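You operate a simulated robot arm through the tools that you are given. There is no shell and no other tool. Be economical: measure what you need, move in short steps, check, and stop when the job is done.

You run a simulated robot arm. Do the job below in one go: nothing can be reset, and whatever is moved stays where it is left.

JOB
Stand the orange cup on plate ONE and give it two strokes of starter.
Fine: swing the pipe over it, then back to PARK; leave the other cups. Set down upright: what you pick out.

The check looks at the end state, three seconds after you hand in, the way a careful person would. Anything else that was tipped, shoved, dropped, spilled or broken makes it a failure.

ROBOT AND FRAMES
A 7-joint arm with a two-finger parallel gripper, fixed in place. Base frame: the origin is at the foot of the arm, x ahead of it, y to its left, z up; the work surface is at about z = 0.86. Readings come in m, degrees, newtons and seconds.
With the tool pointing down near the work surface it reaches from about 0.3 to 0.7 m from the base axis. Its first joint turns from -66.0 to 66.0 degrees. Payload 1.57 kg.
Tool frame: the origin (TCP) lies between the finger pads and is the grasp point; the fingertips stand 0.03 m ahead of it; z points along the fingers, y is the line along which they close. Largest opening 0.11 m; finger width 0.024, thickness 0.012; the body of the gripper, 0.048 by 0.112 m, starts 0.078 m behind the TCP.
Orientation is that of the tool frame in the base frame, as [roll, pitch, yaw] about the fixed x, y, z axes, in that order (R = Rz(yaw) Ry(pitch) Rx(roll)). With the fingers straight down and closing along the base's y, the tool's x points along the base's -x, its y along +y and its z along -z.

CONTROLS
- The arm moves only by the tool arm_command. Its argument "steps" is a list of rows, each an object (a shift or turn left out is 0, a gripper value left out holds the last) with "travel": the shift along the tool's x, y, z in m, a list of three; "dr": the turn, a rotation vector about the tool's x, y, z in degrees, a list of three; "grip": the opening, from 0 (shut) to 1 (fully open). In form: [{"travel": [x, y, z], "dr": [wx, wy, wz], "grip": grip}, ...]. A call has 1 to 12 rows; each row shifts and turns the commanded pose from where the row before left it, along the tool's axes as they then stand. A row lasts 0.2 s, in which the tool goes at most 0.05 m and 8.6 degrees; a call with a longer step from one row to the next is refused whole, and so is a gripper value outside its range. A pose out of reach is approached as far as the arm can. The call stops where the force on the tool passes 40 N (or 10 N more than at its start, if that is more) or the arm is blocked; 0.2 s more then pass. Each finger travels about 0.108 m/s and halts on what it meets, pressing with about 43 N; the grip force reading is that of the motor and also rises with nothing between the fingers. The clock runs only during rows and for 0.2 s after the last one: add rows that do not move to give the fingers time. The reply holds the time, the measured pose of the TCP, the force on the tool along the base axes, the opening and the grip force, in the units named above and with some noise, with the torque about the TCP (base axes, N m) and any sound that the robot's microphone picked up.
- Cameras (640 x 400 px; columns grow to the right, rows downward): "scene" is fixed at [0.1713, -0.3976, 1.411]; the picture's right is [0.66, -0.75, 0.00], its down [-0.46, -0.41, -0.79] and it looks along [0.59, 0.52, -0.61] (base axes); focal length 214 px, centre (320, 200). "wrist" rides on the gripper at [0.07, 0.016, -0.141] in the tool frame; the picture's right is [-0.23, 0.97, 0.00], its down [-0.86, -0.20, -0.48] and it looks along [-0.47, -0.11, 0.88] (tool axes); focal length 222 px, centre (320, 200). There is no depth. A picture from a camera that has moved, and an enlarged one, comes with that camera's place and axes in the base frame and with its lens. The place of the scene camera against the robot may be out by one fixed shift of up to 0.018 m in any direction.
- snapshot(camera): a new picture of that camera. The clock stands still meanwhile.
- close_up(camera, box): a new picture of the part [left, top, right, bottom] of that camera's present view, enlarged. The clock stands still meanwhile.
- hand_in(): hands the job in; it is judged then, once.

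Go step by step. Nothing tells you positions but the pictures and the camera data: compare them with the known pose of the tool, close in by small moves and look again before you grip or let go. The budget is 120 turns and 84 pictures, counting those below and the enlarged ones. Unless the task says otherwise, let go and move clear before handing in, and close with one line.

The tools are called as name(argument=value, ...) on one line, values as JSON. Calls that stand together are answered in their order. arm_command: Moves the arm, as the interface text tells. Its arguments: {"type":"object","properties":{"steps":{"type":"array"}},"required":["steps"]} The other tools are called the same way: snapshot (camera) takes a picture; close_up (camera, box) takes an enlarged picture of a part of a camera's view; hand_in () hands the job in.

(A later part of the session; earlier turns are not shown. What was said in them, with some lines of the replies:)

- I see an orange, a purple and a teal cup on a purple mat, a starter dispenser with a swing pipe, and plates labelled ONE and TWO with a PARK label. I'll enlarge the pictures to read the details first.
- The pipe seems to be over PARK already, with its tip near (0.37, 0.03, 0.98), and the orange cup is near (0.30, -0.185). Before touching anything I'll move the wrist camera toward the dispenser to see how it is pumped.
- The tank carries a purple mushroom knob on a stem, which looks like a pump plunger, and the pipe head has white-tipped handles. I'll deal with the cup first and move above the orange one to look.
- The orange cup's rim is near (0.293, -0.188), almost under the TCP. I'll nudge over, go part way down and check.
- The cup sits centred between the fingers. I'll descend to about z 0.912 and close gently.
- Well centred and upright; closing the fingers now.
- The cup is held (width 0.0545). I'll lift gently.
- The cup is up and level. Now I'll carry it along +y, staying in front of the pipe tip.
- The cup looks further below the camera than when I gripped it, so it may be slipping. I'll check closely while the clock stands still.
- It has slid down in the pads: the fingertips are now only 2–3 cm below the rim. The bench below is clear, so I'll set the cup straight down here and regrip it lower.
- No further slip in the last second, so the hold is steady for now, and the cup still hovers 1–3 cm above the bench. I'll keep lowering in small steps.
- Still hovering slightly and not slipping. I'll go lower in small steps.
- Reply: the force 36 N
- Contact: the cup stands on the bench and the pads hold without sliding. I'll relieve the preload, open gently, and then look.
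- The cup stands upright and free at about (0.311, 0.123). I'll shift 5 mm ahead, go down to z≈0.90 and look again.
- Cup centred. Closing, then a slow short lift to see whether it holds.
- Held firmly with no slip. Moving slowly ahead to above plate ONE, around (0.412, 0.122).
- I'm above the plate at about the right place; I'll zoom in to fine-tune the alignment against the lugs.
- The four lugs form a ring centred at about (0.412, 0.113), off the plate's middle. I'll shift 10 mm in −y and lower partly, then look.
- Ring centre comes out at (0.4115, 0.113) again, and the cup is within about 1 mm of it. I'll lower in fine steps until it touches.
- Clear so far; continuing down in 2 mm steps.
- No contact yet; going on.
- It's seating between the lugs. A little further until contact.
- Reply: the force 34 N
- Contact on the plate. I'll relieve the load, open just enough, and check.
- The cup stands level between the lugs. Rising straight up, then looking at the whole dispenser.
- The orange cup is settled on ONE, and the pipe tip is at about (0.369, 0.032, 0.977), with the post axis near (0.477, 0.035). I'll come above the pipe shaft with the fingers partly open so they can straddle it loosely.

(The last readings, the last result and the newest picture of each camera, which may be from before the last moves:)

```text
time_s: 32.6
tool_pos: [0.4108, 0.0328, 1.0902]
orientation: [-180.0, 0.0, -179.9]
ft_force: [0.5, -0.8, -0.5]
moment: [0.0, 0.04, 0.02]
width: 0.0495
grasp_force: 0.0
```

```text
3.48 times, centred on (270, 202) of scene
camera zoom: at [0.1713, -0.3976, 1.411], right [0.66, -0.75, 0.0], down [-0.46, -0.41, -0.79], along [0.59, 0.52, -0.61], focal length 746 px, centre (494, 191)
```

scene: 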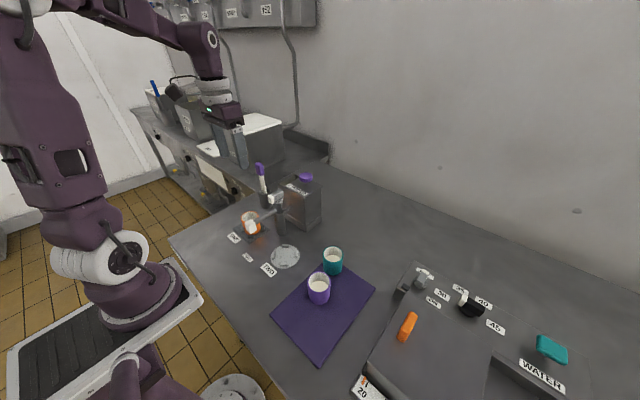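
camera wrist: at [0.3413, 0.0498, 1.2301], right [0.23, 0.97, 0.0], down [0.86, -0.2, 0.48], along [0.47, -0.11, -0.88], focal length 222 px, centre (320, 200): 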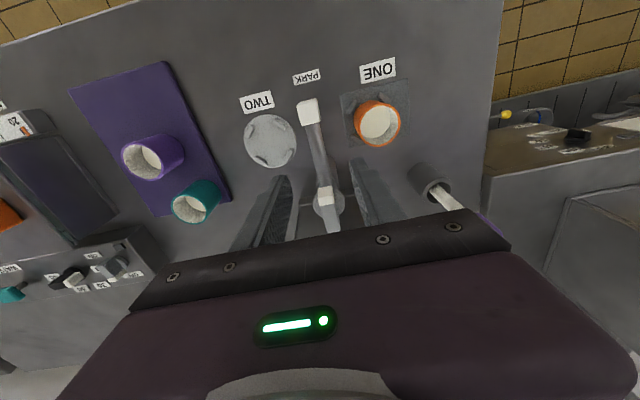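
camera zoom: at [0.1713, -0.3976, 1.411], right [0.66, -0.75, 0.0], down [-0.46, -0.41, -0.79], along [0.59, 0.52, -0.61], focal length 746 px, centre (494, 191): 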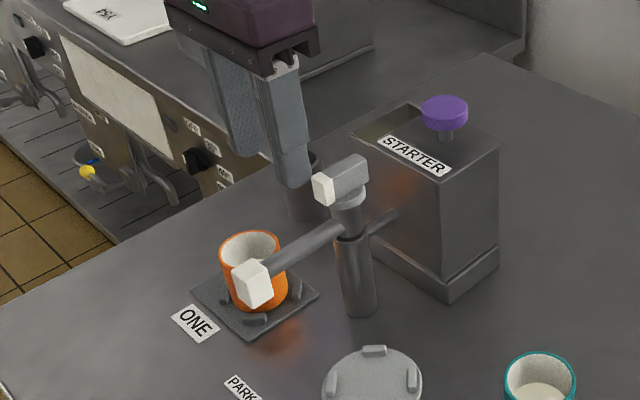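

The shaft runs along y ≈ 0.0315 and is centred between the fingers; the lever above the post ends at x ≈ 0.447. I'll shift slightly toward the tip and descend so the fingers straddle the shaft.

arm_command(steps=[{"travel": [0.006, -0.001, 0]}, {"travel": [0, 0, 0.03]}, {"travel": [0, 0, 0.03]}, {"travel": [0, 0, 0.02]}, {"travel": [0, 0, 0.014]}, {}])

snapshot(camera="wrist")

close_up(camera="scene", box=[210, 145, 330, 260])

```text
time_s: 34.0
tool_pos: [0.404, 0.0298, 0.997]
orientation: [-179.9, 0.0, 179.9]
ft_force: [-0.6, -0.1, 0.1]
moment: [0.01, -0.02, -0.04]
width: 0.0493
grasp_force: 0.0
```

```text
38 pictures are left
camera wrist: at [0.3349, 0.0477, 1.1377], right [0.23, 0.97, 0.0], down [0.86, -0.2, 0.48], along [0.47, -0.11, -0.88], focal length 222 px, centre (320, 200)
```

wrist: 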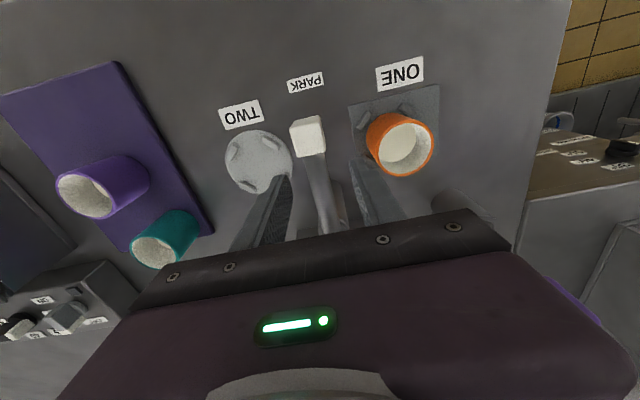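

```text
3.48 times, centred on (270, 202) of scene
camera zoom: at [0.1713, -0.3976, 1.411], right [0.66, -0.75, 0.0], down [-0.46, -0.41, -0.79], along [0.59, 0.52, -0.61], focal length 746 px, centre (494, 191)
```

zoom: 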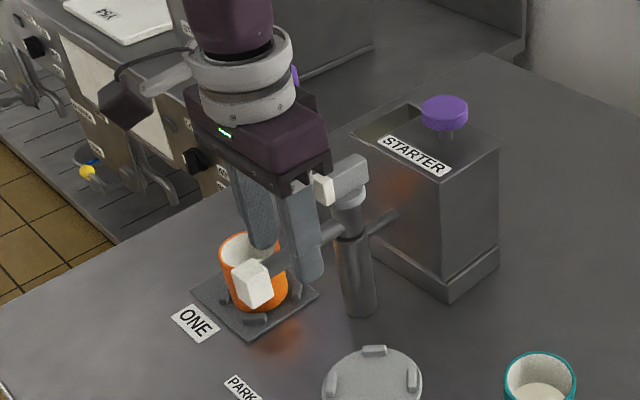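

The fingers straddle the shaft. I'll lower 5 mm, narrow the gap without gripping, and swing a first 25° along the arc toward ONE.

arm_command(steps=[{"travel": [0, 0.001, 0.005], "grip": 0.25}, {}, {}, {"travel": [-0.0004, 0.008, 0], "dr": [0, 0, 6.25]}, {"travel": [-0.0004, 0.008, 0], "dr": [0, 0, 6.25]}, {"travel": [-0.0004, 0.008, 0], "dr": [0, 0, 6.25]}, {"travel": [-0.0004, 0.008, 0], "dr": [0, 0, 6.25]}, {}])

snapshot(camera="wrist")

close_up(camera="scene", box=[210, 145, 330, 260])

```text
time_s: 35.8
tool_pos: [0.4114, 0.0631, 0.9933]
orientation: [179.9, 0.0, 154.8]
ft_force: [-0.9, 0.1, 0.4]
moment: [-0.04, 0.0, 0.0]
width: 0.028
grasp_force: 0.6
```

```text
36 pictures are left
camera wrist: at [0.3553, 0.1085, 1.1338], right [0.62, 0.79, 0.0], down [0.69, -0.54, 0.48], along [0.38, -0.3, -0.88], focal length 222 px, centre (320, 200)
```

wrist: 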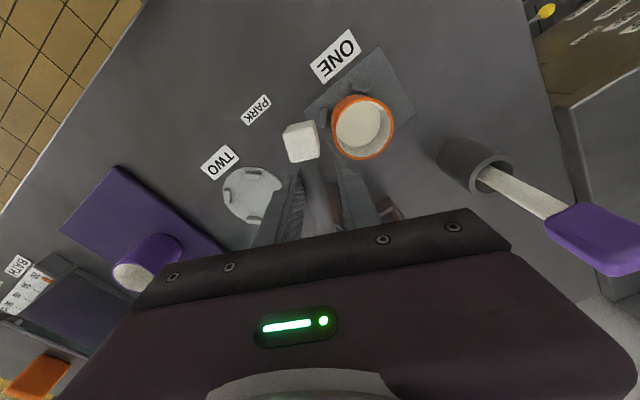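

```text
3.48 times, centred on (270, 202) of scene
camera zoom: at [0.1713, -0.3976, 1.411], right [0.66, -0.75, 0.0], down [-0.46, -0.41, -0.79], along [0.59, 0.52, -0.61], focal length 746 px, centre (494, 191)
```

zoom: 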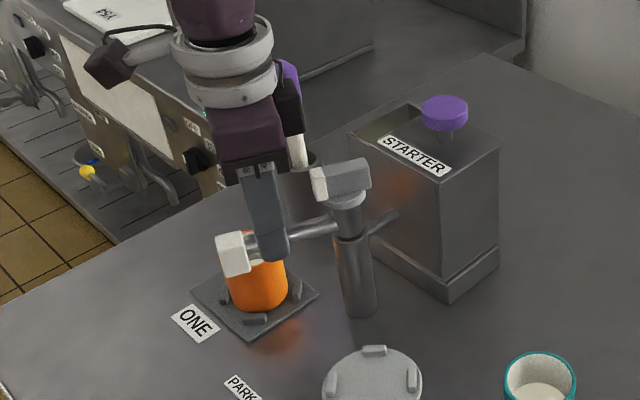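

The pipe and its lever turn together smoothly, and nothing else is touched. I'll continue another 25°.

arm_command(steps=[{"travel": [-0.0004, 0.008, 0], "dr": [0, 0, 6.25]}, {"travel": [-0.0004, 0.008, 0], "dr": [0, 0, 6.25]}, {"travel": [-0.0004, 0.008, 0], "dr": [0, 0, 6.25]}, {"travel": [-0.0004, 0.008, 0], "dr": [0, 0, 6.25]}, {}])

snapshot(camera="wrist")

close_up(camera="scene", box=[210, 145, 330, 260])

```text
time_s: 37.0
tool_pos: [0.4312, 0.0898, 0.9928]
orientation: [-179.9, 0.0, 130.1]
ft_force: [0.1, 0.1, -0.9]
moment: [0.01, 0.01, 0.0]
width: 0.0277
grasp_force: 0.0
```

```text
34 pictures are left
camera wrist: at [0.3979, 0.1535, 1.1328], right [0.89, 0.45, 0.0], down [0.4, -0.78, 0.48], along [0.22, -0.43, -0.88], focal length 222 px, centre (320, 200)
```

wrist: 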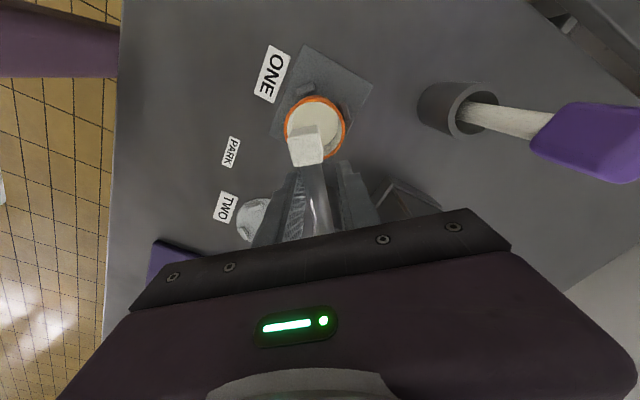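

```text
3.48 times, centred on (270, 202) of scene
camera zoom: at [0.1713, -0.3976, 1.411], right [0.66, -0.75, 0.0], down [-0.46, -0.41, -0.79], along [0.59, 0.52, -0.61], focal length 746 px, centre (494, 191)
```

zoom: 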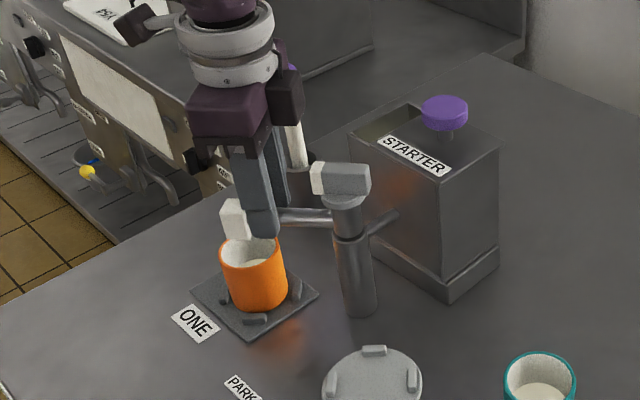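

The nozzle is over the cup, about 4 mm short of centre. A 2° nudge more, then open slightly and rise clear.

arm_command(steps=[{"travel": [0, 0.0028, 0], "dr": [0, 0, 2]}, {}, {"travel": [0, -0.003, 0], "grip": 0.35}, {}, {"travel": [0, 0, -0.02]}, {"travel": [0, 0, -0.03]}, {"travel": [0, 0, -0.04]}, {"travel": [0, 0, -0.04]}, {}])

snapshot(camera="wrist")

close_up(camera="scene", box=[210, 145, 330, 260])

```text
time_s: 39.0
tool_pos: [0.4297, 0.0878, 1.1228]
orientation: [180.0, 0.0, 128.1]
ft_force: [0.6, 0.5, -0.4]
moment: [-0.02, 0.0, -0.02]
width: 0.0385
grasp_force: 0.1
```

```text
32 pictures are left
camera wrist: at [0.3991, 0.1536, 1.2629], right [0.91, 0.42, 0.0], down [0.37, -0.8, 0.48], along [0.2, -0.43, -0.88], focal length 222 px, centre (320, 200)
```

wrist: 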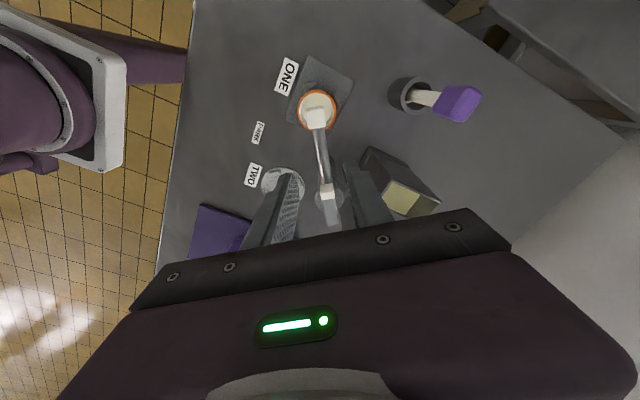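

```text
3.48 times, centred on (270, 202) of scene
camera zoom: at [0.1713, -0.3976, 1.411], right [0.66, -0.75, 0.0], down [-0.46, -0.41, -0.79], along [0.59, 0.52, -0.61], focal length 746 px, centre (494, 191)
```

zoom: 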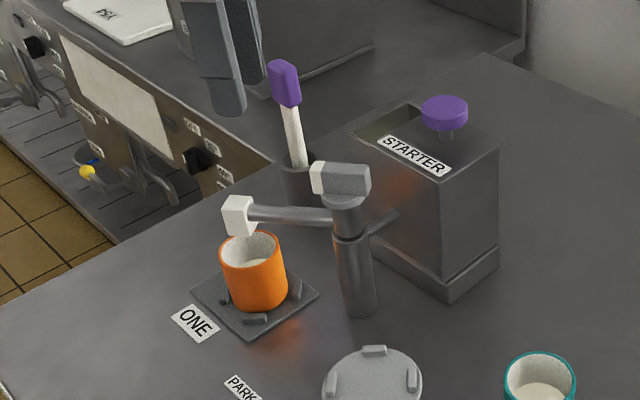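

The nozzle sits over the cup mouth. The pump is the purple plunger on the tank, at about (0.596, 0.027) with its top near z 1.05. I'll close the fingers, rise and go above it to look.

arm_command(steps=[{"travel": [0, 0, -0.04], "grip": 0}, {"travel": [-0.0301, 0.0186, 0]}, {"travel": [-0.0301, 0.0186, 0]}, {"travel": [-0.0301, 0.0186, 0]}, {"travel": [-0.0301, 0.0186, 0]}, {"travel": [-0.03, 0.0186, 0]}, {}])

snapshot(camera="wrist")

close_up(camera="scene", box=[230, 130, 350, 245])

```text
time_s: 40.6
tool_pos: [0.598, 0.0316, 1.1626]
orientation: [180.0, 0.1, 128.1]
ft_force: [-0.6, 0.0, -0.2]
moment: [-0.02, 0.0, -0.01]
width: 0.0
grasp_force: 21.2
```

```text
30 pictures are left
camera wrist: at [0.5673, 0.0958, 1.3027], right [0.91, 0.42, 0.0], down [0.37, -0.8, 0.48], along [0.2, -0.43, -0.88], focal length 222 px, centre (320, 200)
```

wrist: 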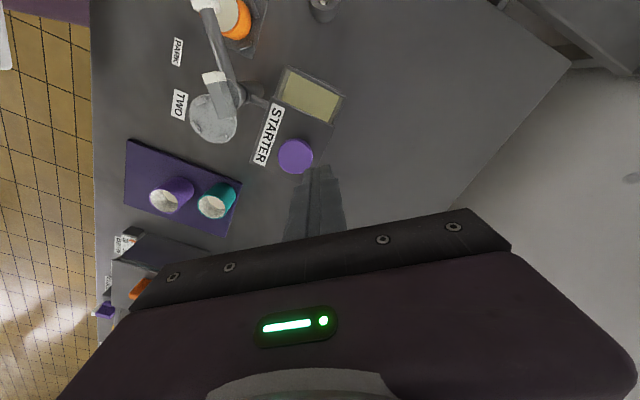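

```text
3.48 times, centred on (290, 188) of scene
camera zoom: at [0.1713, -0.3976, 1.411], right [0.66, -0.75, 0.0], down [-0.46, -0.41, -0.79], along [0.59, 0.52, -0.61], focal length 746 px, centre (424, 244)
```

zoom: 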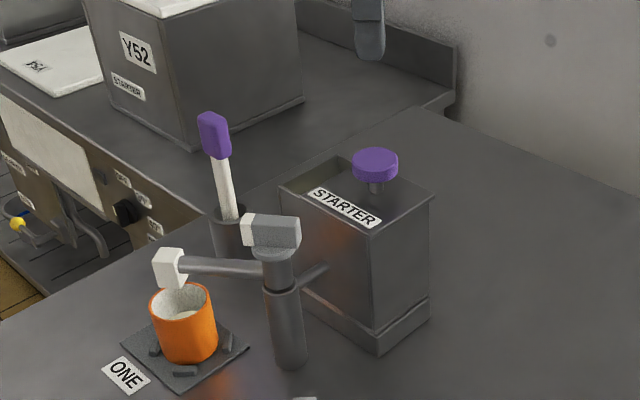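

The wrist view puts the knob nearer (0.574, 0.010). I'll shift there, go down a bit, and recheck.

arm_command(steps=[{"travel": [-0.0017, -0.0318, 0]}, {"travel": [0, 0, 0.03]}, {"travel": [0, 0, 0.015]}, {}])

snapshot(camera="wrist")

close_up(camera="scene", box=[230, 130, 350, 245])

```text
time_s: 41.6
tool_pos: [0.5723, 0.007, 1.1155]
orientation: [-179.9, 0.0, 128.2]
ft_force: [0.0, -0.1, 1.2]
moment: [-0.03, 0.0, -0.01]
width: 0.0
grasp_force: 21.2
```

```text
28 pictures are left
camera wrist: at [0.5424, 0.0736, 1.2569], right [0.91, 0.42, 0.0], down [0.37, -0.8, 0.48], along [0.2, -0.43, -0.88], focal length 222 px, centre (320, 200)
```

wrist: 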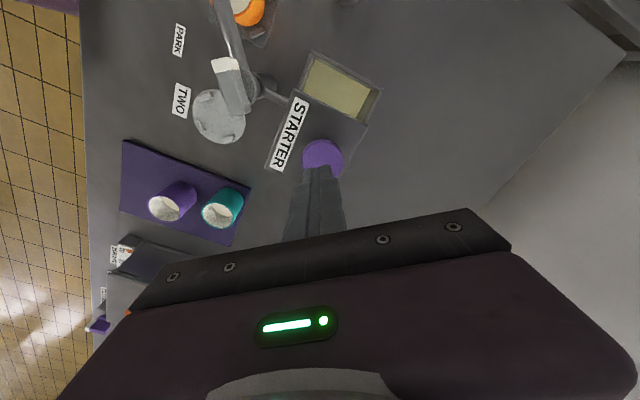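

```text
3.48 times, centred on (290, 188) of scene
camera zoom: at [0.1713, -0.3976, 1.411], right [0.66, -0.75, 0.0], down [-0.46, -0.41, -0.79], along [0.59, 0.52, -0.61], focal length 746 px, centre (424, 244)
```

zoom: 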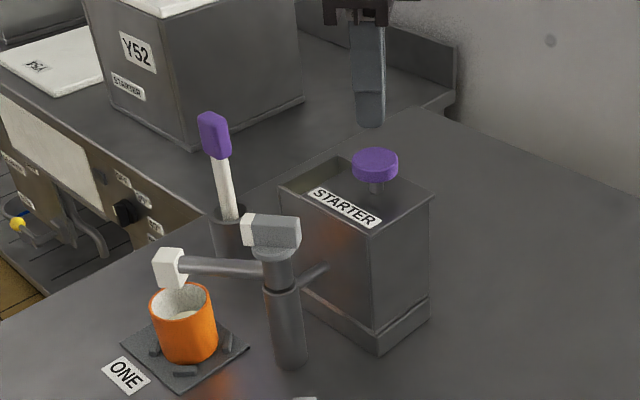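

The knob centre is at (0.5735, 0.012). A small correction, then descend gently to touch it.

arm_command(steps=[{"travel": [0.0033, 0.0039, 0]}, {"travel": [0, 0, 0.01]}, {"travel": [0, 0, 0.01]}, {"travel": [0, 0, 0.006]}, {}])

close_up(camera="scene", box=[230, 130, 350, 245])

snapshot(camera="wrist")

```text
time_s: 42.8
tool_pos: [0.5738, 0.0114, 1.0912]
orientation: [179.9, 0.0, 128.2]
ft_force: [0.1, 0.0, -0.4]
moment: [0.01, -0.01, 0.02]
width: 0.0
grasp_force: 21.0
```

```text
3.48 times, centred on (290, 188) of scene
camera zoom: at [0.1713, -0.3976, 1.411], right [0.66, -0.75, 0.0], down [-0.46, -0.41, -0.79], along [0.59, 0.52, -0.61], focal length 746 px, centre (424, 244)
```

zoom: 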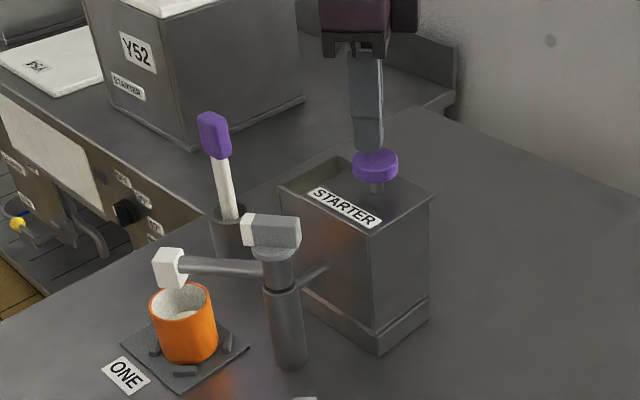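

```text
25 pictures are left
camera wrist: at [0.5423, 0.0777, 1.2312], right [0.91, 0.42, 0.0], down [0.37, -0.8, 0.48], along [0.2, -0.43, -0.88], focal length 222 px, centre (320, 200)
```

wrist: 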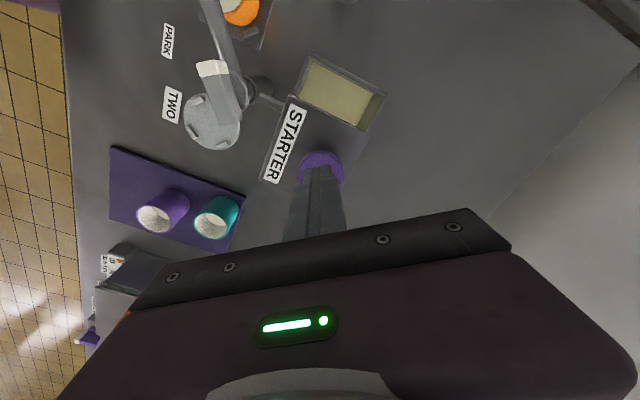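

Fingertips are right over the knob. Pressing down slowly in small steps.

arm_command(steps=[{"travel": [0, 0, 0.004]}, {"travel": [0, 0, 0.004]}, {"travel": [0, 0, 0.004]}, {"travel": [0, 0, 0.004]}])

```text
time_s: 43.8
tool_pos: [0.573, 0.012, 1.0749]
orientation: [-180.0, 0.0, 128.0]
ft_force: [-0.2, 1.4, 1.2]
moment: [0.07, 0.0, -0.01]
width: 0.0
grasp_force: 21.5
```

arm_command(steps=[{"travel": [0, 0, 0.004]}, {"travel": [0, 0, 0.004]}, {}])

close_up(camera="scene", box=[230, 130, 350, 245])

```text
time_s: 44.6
tool_pos: [0.5739, 0.0105, 1.067]
orientation: [-180.0, 0.0, 128.0]
ft_force: [1.1, 1.5, 3.2]
moment: [0.05, -0.04, -0.02]
width: 0.0
grasp_force: 21.1
heard: click
```

```text
3.48 times, centred on (290, 188) of scene
camera zoom: at [0.1713, -0.3976, 1.411], right [0.66, -0.75, 0.0], down [-0.46, -0.41, -0.79], along [0.59, 0.52, -0.61], focal length 746 px, centre (424, 244)
```

zoom: 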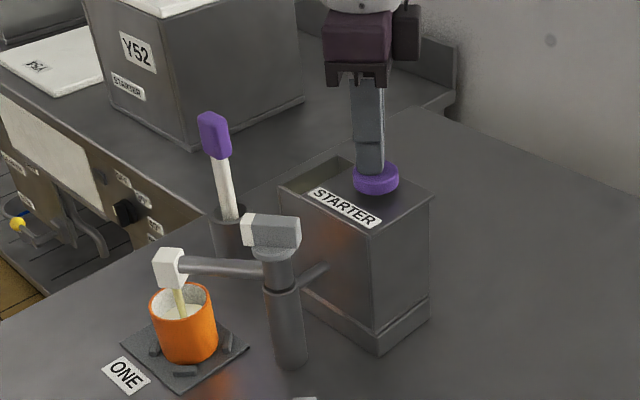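

A click, and starter is running into the cup: that's stroke one. I'll release the plunger fully and wait for the stream to finish.

arm_command(steps=[{"travel": [0, 0, -0.008]}, {"travel": [0, 0, -0.008]}, {"travel": [0, 0, -0.008]}, {"travel": [0, 0, -0.004]}, {}, {}, {}, {}, {}, {}])

close_up(camera="scene", box=[230, 130, 350, 245])

```text
time_s: 46.8
tool_pos: [0.5733, 0.0122, 1.095]
orientation: [180.0, 0.0, 128.0]
ft_force: [0.0, 0.4, 0.3]
moment: [0.02, -0.01, 0.0]
width: 0.0002
grasp_force: 21.0
```

```text
3.48 times, centred on (290, 188) of scene
camera zoom: at [0.1713, -0.3976, 1.411], right [0.66, -0.75, 0.0], down [-0.46, -0.41, -0.79], along [0.59, 0.52, -0.61], focal length 746 px, centre (424, 244)
```

zoom: 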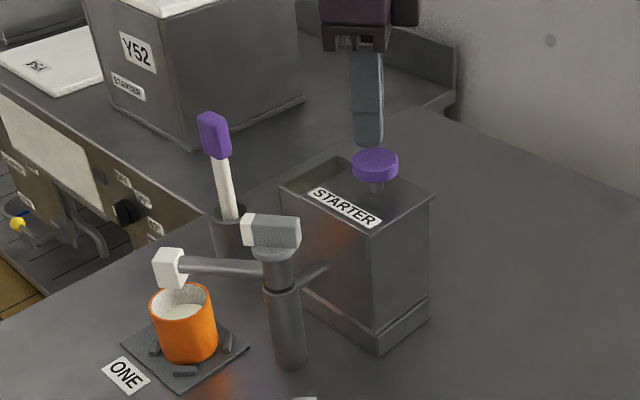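

The knob has sprung back up and the stream has stopped, with the level slightly higher. Now the second stroke, the same way.

arm_command(steps=[{"travel": [0, 0, 0.006]}, {"travel": [0, 0, 0.006]}, {"travel": [0, 0, 0.004]}, {"travel": [0, 0, 0.004]}, {"travel": [0, 0, 0.004]}, {"travel": [0, 0, 0.004]}, {}])

close_up(camera="scene", box=[230, 130, 350, 245])

```text
time_s: 48.4
tool_pos: [0.5733, 0.0115, 1.0671]
orientation: [179.9, 0.0, 127.9]
ft_force: [-0.6, -0.6, 3.8]
moment: [0.01, 0.05, 0.0]
width: 0.0001
grasp_force: 21.8
heard: click
```

```text
3.48 times, centred on (290, 188) of scene
camera zoom: at [0.1712, -0.3976, 1.411], right [0.66, -0.75, 0.0], down [-0.46, -0.41, -0.79], along [0.59, 0.52, -0.61], focal length 746 px, centre (424, 244)
```

zoom: 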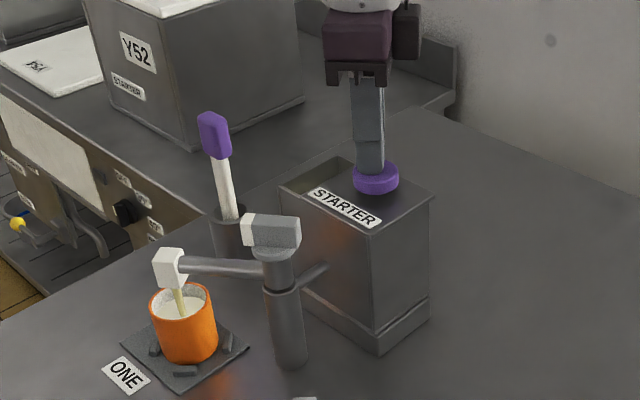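

Second click and second stream. Releasing, rising clear and letting it drain.

arm_command(steps=[{"travel": [0, 0, -0.008]}, {"travel": [0, 0, -0.01]}, {"travel": [0, 0, -0.03]}, {"travel": [0, 0, -0.04]}, {"travel": [0, 0, -0.012]}, {}, {}, {}, {}, {}])

close_up(camera="scene", box=[230, 130, 350, 245])

```text
time_s: 50.6
tool_pos: [0.572, 0.0107, 1.1665]
orientation: [-180.0, 0.0, 128.1]
ft_force: [-0.4, 0.4, -0.5]
moment: [0.0, -0.02, -0.03]
width: 0.0
grasp_force: 21.7
```

```text
3.48 times, centred on (290, 188) of scene
camera zoom: at [0.1713, -0.3976, 1.411], right [0.66, -0.75, 0.0], down [-0.46, -0.41, -0.79], along [0.59, 0.52, -0.61], focal length 746 px, centre (424, 244)
```

zoom: 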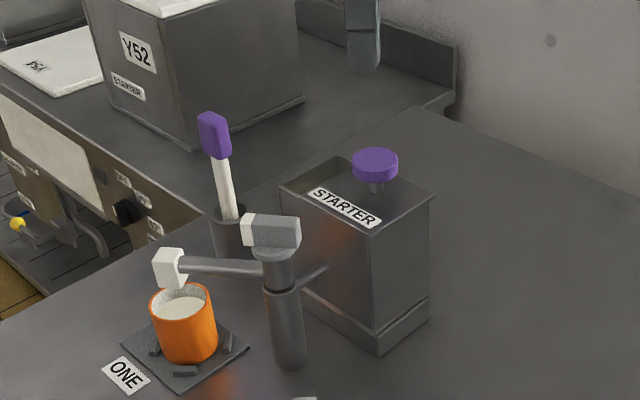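

The stream has stopped and the knob is up again. Back to above the pipe shaft to swing it home.

arm_command(steps=[{"travel": [0.0297, -0.0129, 0]}, {"travel": [0.0297, -0.0129, 0]}, {"travel": [0.0297, -0.0129, 0], "grip": 0.4}, {"travel": [0.0297, -0.0129, 0]}, {"travel": [0.0297, -0.0128, 0]}, {"travel": [0, 0, 0.03]}, {"travel": [0, 0, 0.03]}, {}])

snapshot(camera="wrist")

```text
time_s: 52.4
tool_pos: [0.4297, 0.088, 1.1043]
orientation: [180.0, 0.0, 128.0]
ft_force: [0.4, -0.1, -0.1]
moment: [-0.01, -0.03, 0.01]
width: 0.044
grasp_force: 0.1
```

```text
20 pictures are left
camera wrist: at [0.3993, 0.1542, 1.246], right [0.91, 0.42, 0.0], down [0.37, -0.8, 0.48], along [0.2, -0.43, -0.88], focal length 222 px, centre (320, 200)
```

wrist: 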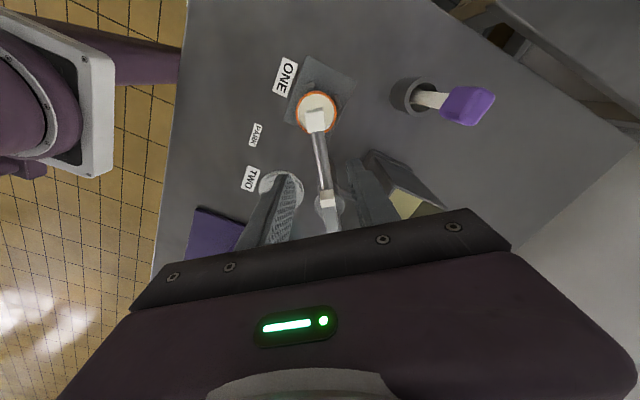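

Aligned again. I'll descend around the shaft, narrow the gap and swing back.

arm_command(steps=[{"travel": [0, 0, 0.03]}, {"travel": [0, 0, 0.03]}, {"travel": [0, 0, 0.03]}, {"travel": [0, 0, 0.021]}, {"grip": 0.25}, {}])

arm_command(steps=[{"travel": [-0.0004, -0.008, 0], "dr": [0, 0, -6.25]}, {"travel": [-0.0004, -0.008, 0], "dr": [0, 0, -6.25]}, {"travel": [-0.0004, -0.008, 0], "dr": [0, 0, -6.25]}, {"travel": [-0.0004, -0.008, 0], "dr": [0, 0, -6.25]}, {"travel": [-0.0004, -0.008, 0], "dr": [0, 0, -6.25]}, {"travel": [-0.0004, -0.008, 0], "dr": [0, 0, -6.25]}, {"travel": [-0.0004, -0.008, 0], "dr": [0, 0, -6.25]}, {}])

snapshot(camera="wrist")

```text
time_s: 53.8
tool_pos: [0.4295, 0.0882, 0.9962]
orientation: [-180.0, 0.0, 128.1]
ft_force: [0.6, 0.3, -0.4]
moment: [-0.01, -0.01, 0.02]
width: 0.0272
grasp_force: 0.0
```

```text
time_s: 55.6
tool_pos: [0.4037, 0.0418, 0.9952]
orientation: [-179.9, 0.1, 172.0]
ft_force: [0.4, 0.6, 0.4]
moment: [-0.02, -0.02, 0.01]
width: 0.0277
grasp_force: 0.3
```

```text
19 pictures are left
camera wrist: at [0.3368, 0.0684, 1.137], right [0.36, 0.93, 0.0], down [0.82, -0.32, 0.48], along [0.45, -0.17, -0.88], focal length 222 px, centre (320, 200)
```

wrist: 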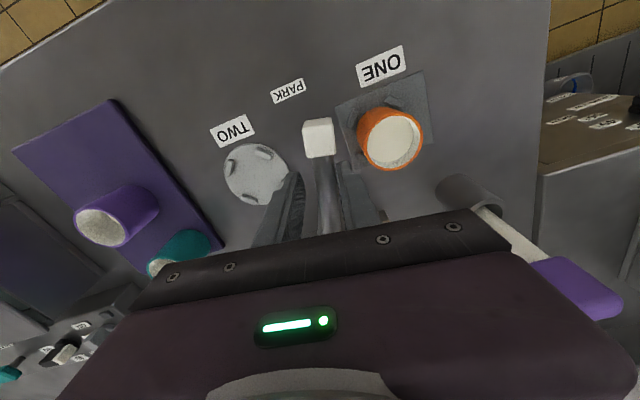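

The tip is now about 12° short of its original parked place. Swinging the rest.

arm_command(steps=[{"travel": [-0.0004, -0.008, 0], "dr": [0, 0, -6.25]}, {"travel": [-0.0004, -0.0078, 0], "dr": [0, 0, -6]}, {}])

snapshot(camera="wrist")

close_up(camera="scene", box=[210, 145, 330, 260])

```text
time_s: 56.4
tool_pos: [0.4031, 0.0273, 0.9958]
orientation: [-180.0, 0.0, -175.9]
ft_force: [0.4, 0.3, 0.8]
moment: [0.02, 0.01, 0.03]
width: 0.0276
grasp_force: 0.1
```

```text
18 pictures are left
camera wrist: at [0.3324, 0.0382, 1.1376], right [0.16, 0.99, 0.0], down [0.87, -0.14, 0.48], along [0.47, -0.07, -0.88], focal length 222 px, centre (320, 200)
```

wrist: 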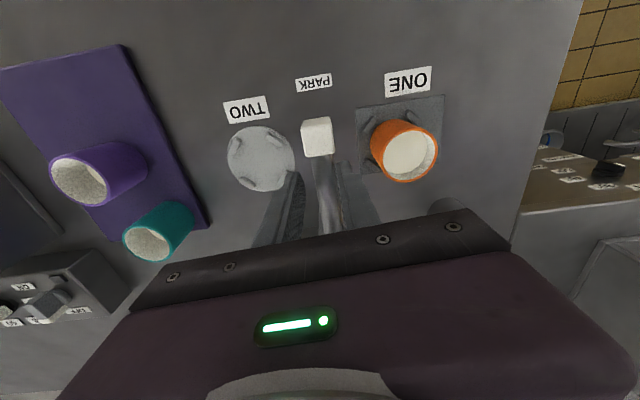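

```text
3.48 times, centred on (270, 202) of scene
camera zoom: at [0.1713, -0.3976, 1.411], right [0.66, -0.75, 0.0], down [-0.46, -0.41, -0.79], along [0.59, 0.52, -0.61], focal length 746 px, centre (494, 191)
```

zoom: 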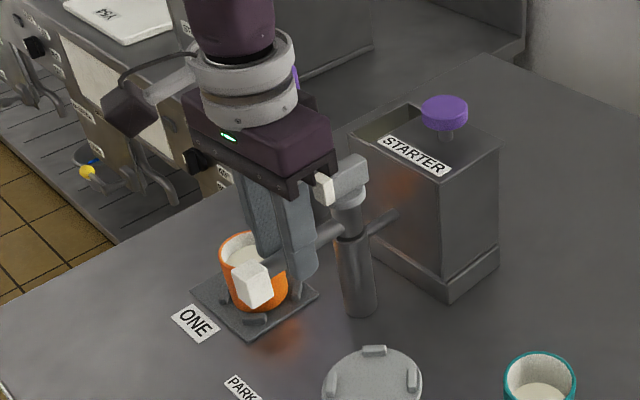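

The tip is back exactly where it was parked (same pixel as the start). I'll open, rise straight up and make a last check.

arm_command(steps=[{"travel": [0, 0.003, 0], "grip": 0.4}, {}, {"travel": [0, 0, -0.02]}, {"travel": [0, 0, -0.03]}, {"travel": [0, 0, -0.04]}, {"travel": [0, 0, -0.04]}, {"travel": [0, 0, -0.04]}, {"travel": [0.03, 0, -0.03]}, {"travel": [0.03, 0, -0.02]}, {}])

snapshot(camera="wrist")

close_up(camera="scene", box=[210, 145, 390, 340])

```text
time_s: 58.6
tool_pos: [0.3441, 0.0248, 1.2167]
orientation: [180.0, 0.0, -176.0]
ft_force: [-0.1, 1.6, 0.5]
moment: [-0.01, 0.0, 0.0]
width: 0.0439
grasp_force: 0.1
```

```text
16 pictures are left
camera wrist: at [0.2725, 0.0369, 1.3571], right [0.16, 0.99, 0.0], down [0.87, -0.14, 0.48], along [0.47, -0.08, -0.88], focal length 222 px, centre (320, 200)
```

wrist: 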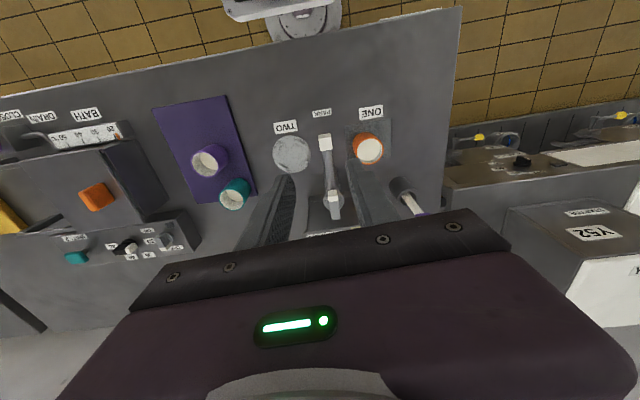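

```text
2.05 times, centred on (300, 242) of scene
camera zoom: at [0.1713, -0.3976, 1.411], right [0.66, -0.75, 0.0], down [-0.46, -0.41, -0.79], along [0.59, 0.52, -0.61], focal length 440 px, centre (361, 113)
```

zoom: 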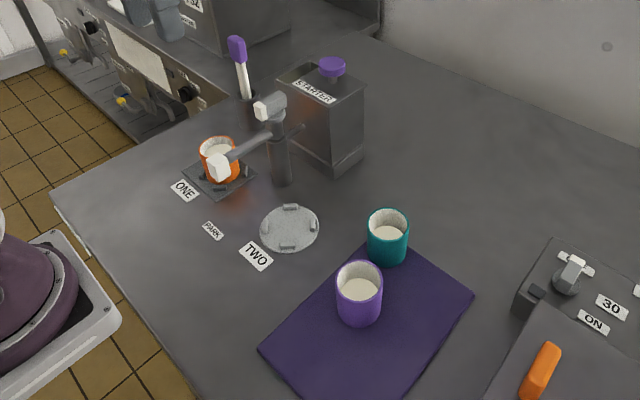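

The orange cup stands upright on ONE with two strokes in it, the pipe is at PARK, the other cups are where they were, and the arm is clear. Handing in.

hand_in()

```text
The job is handed in.
```

The orange cup stands upright on plate ONE with two strokes of starter in it, the pipe is back at PARK, and the other cups were not touched; the cup slipped about 3 cm in the grip on the way, so I set it down on the bench once and regripped it, and saw no spill.
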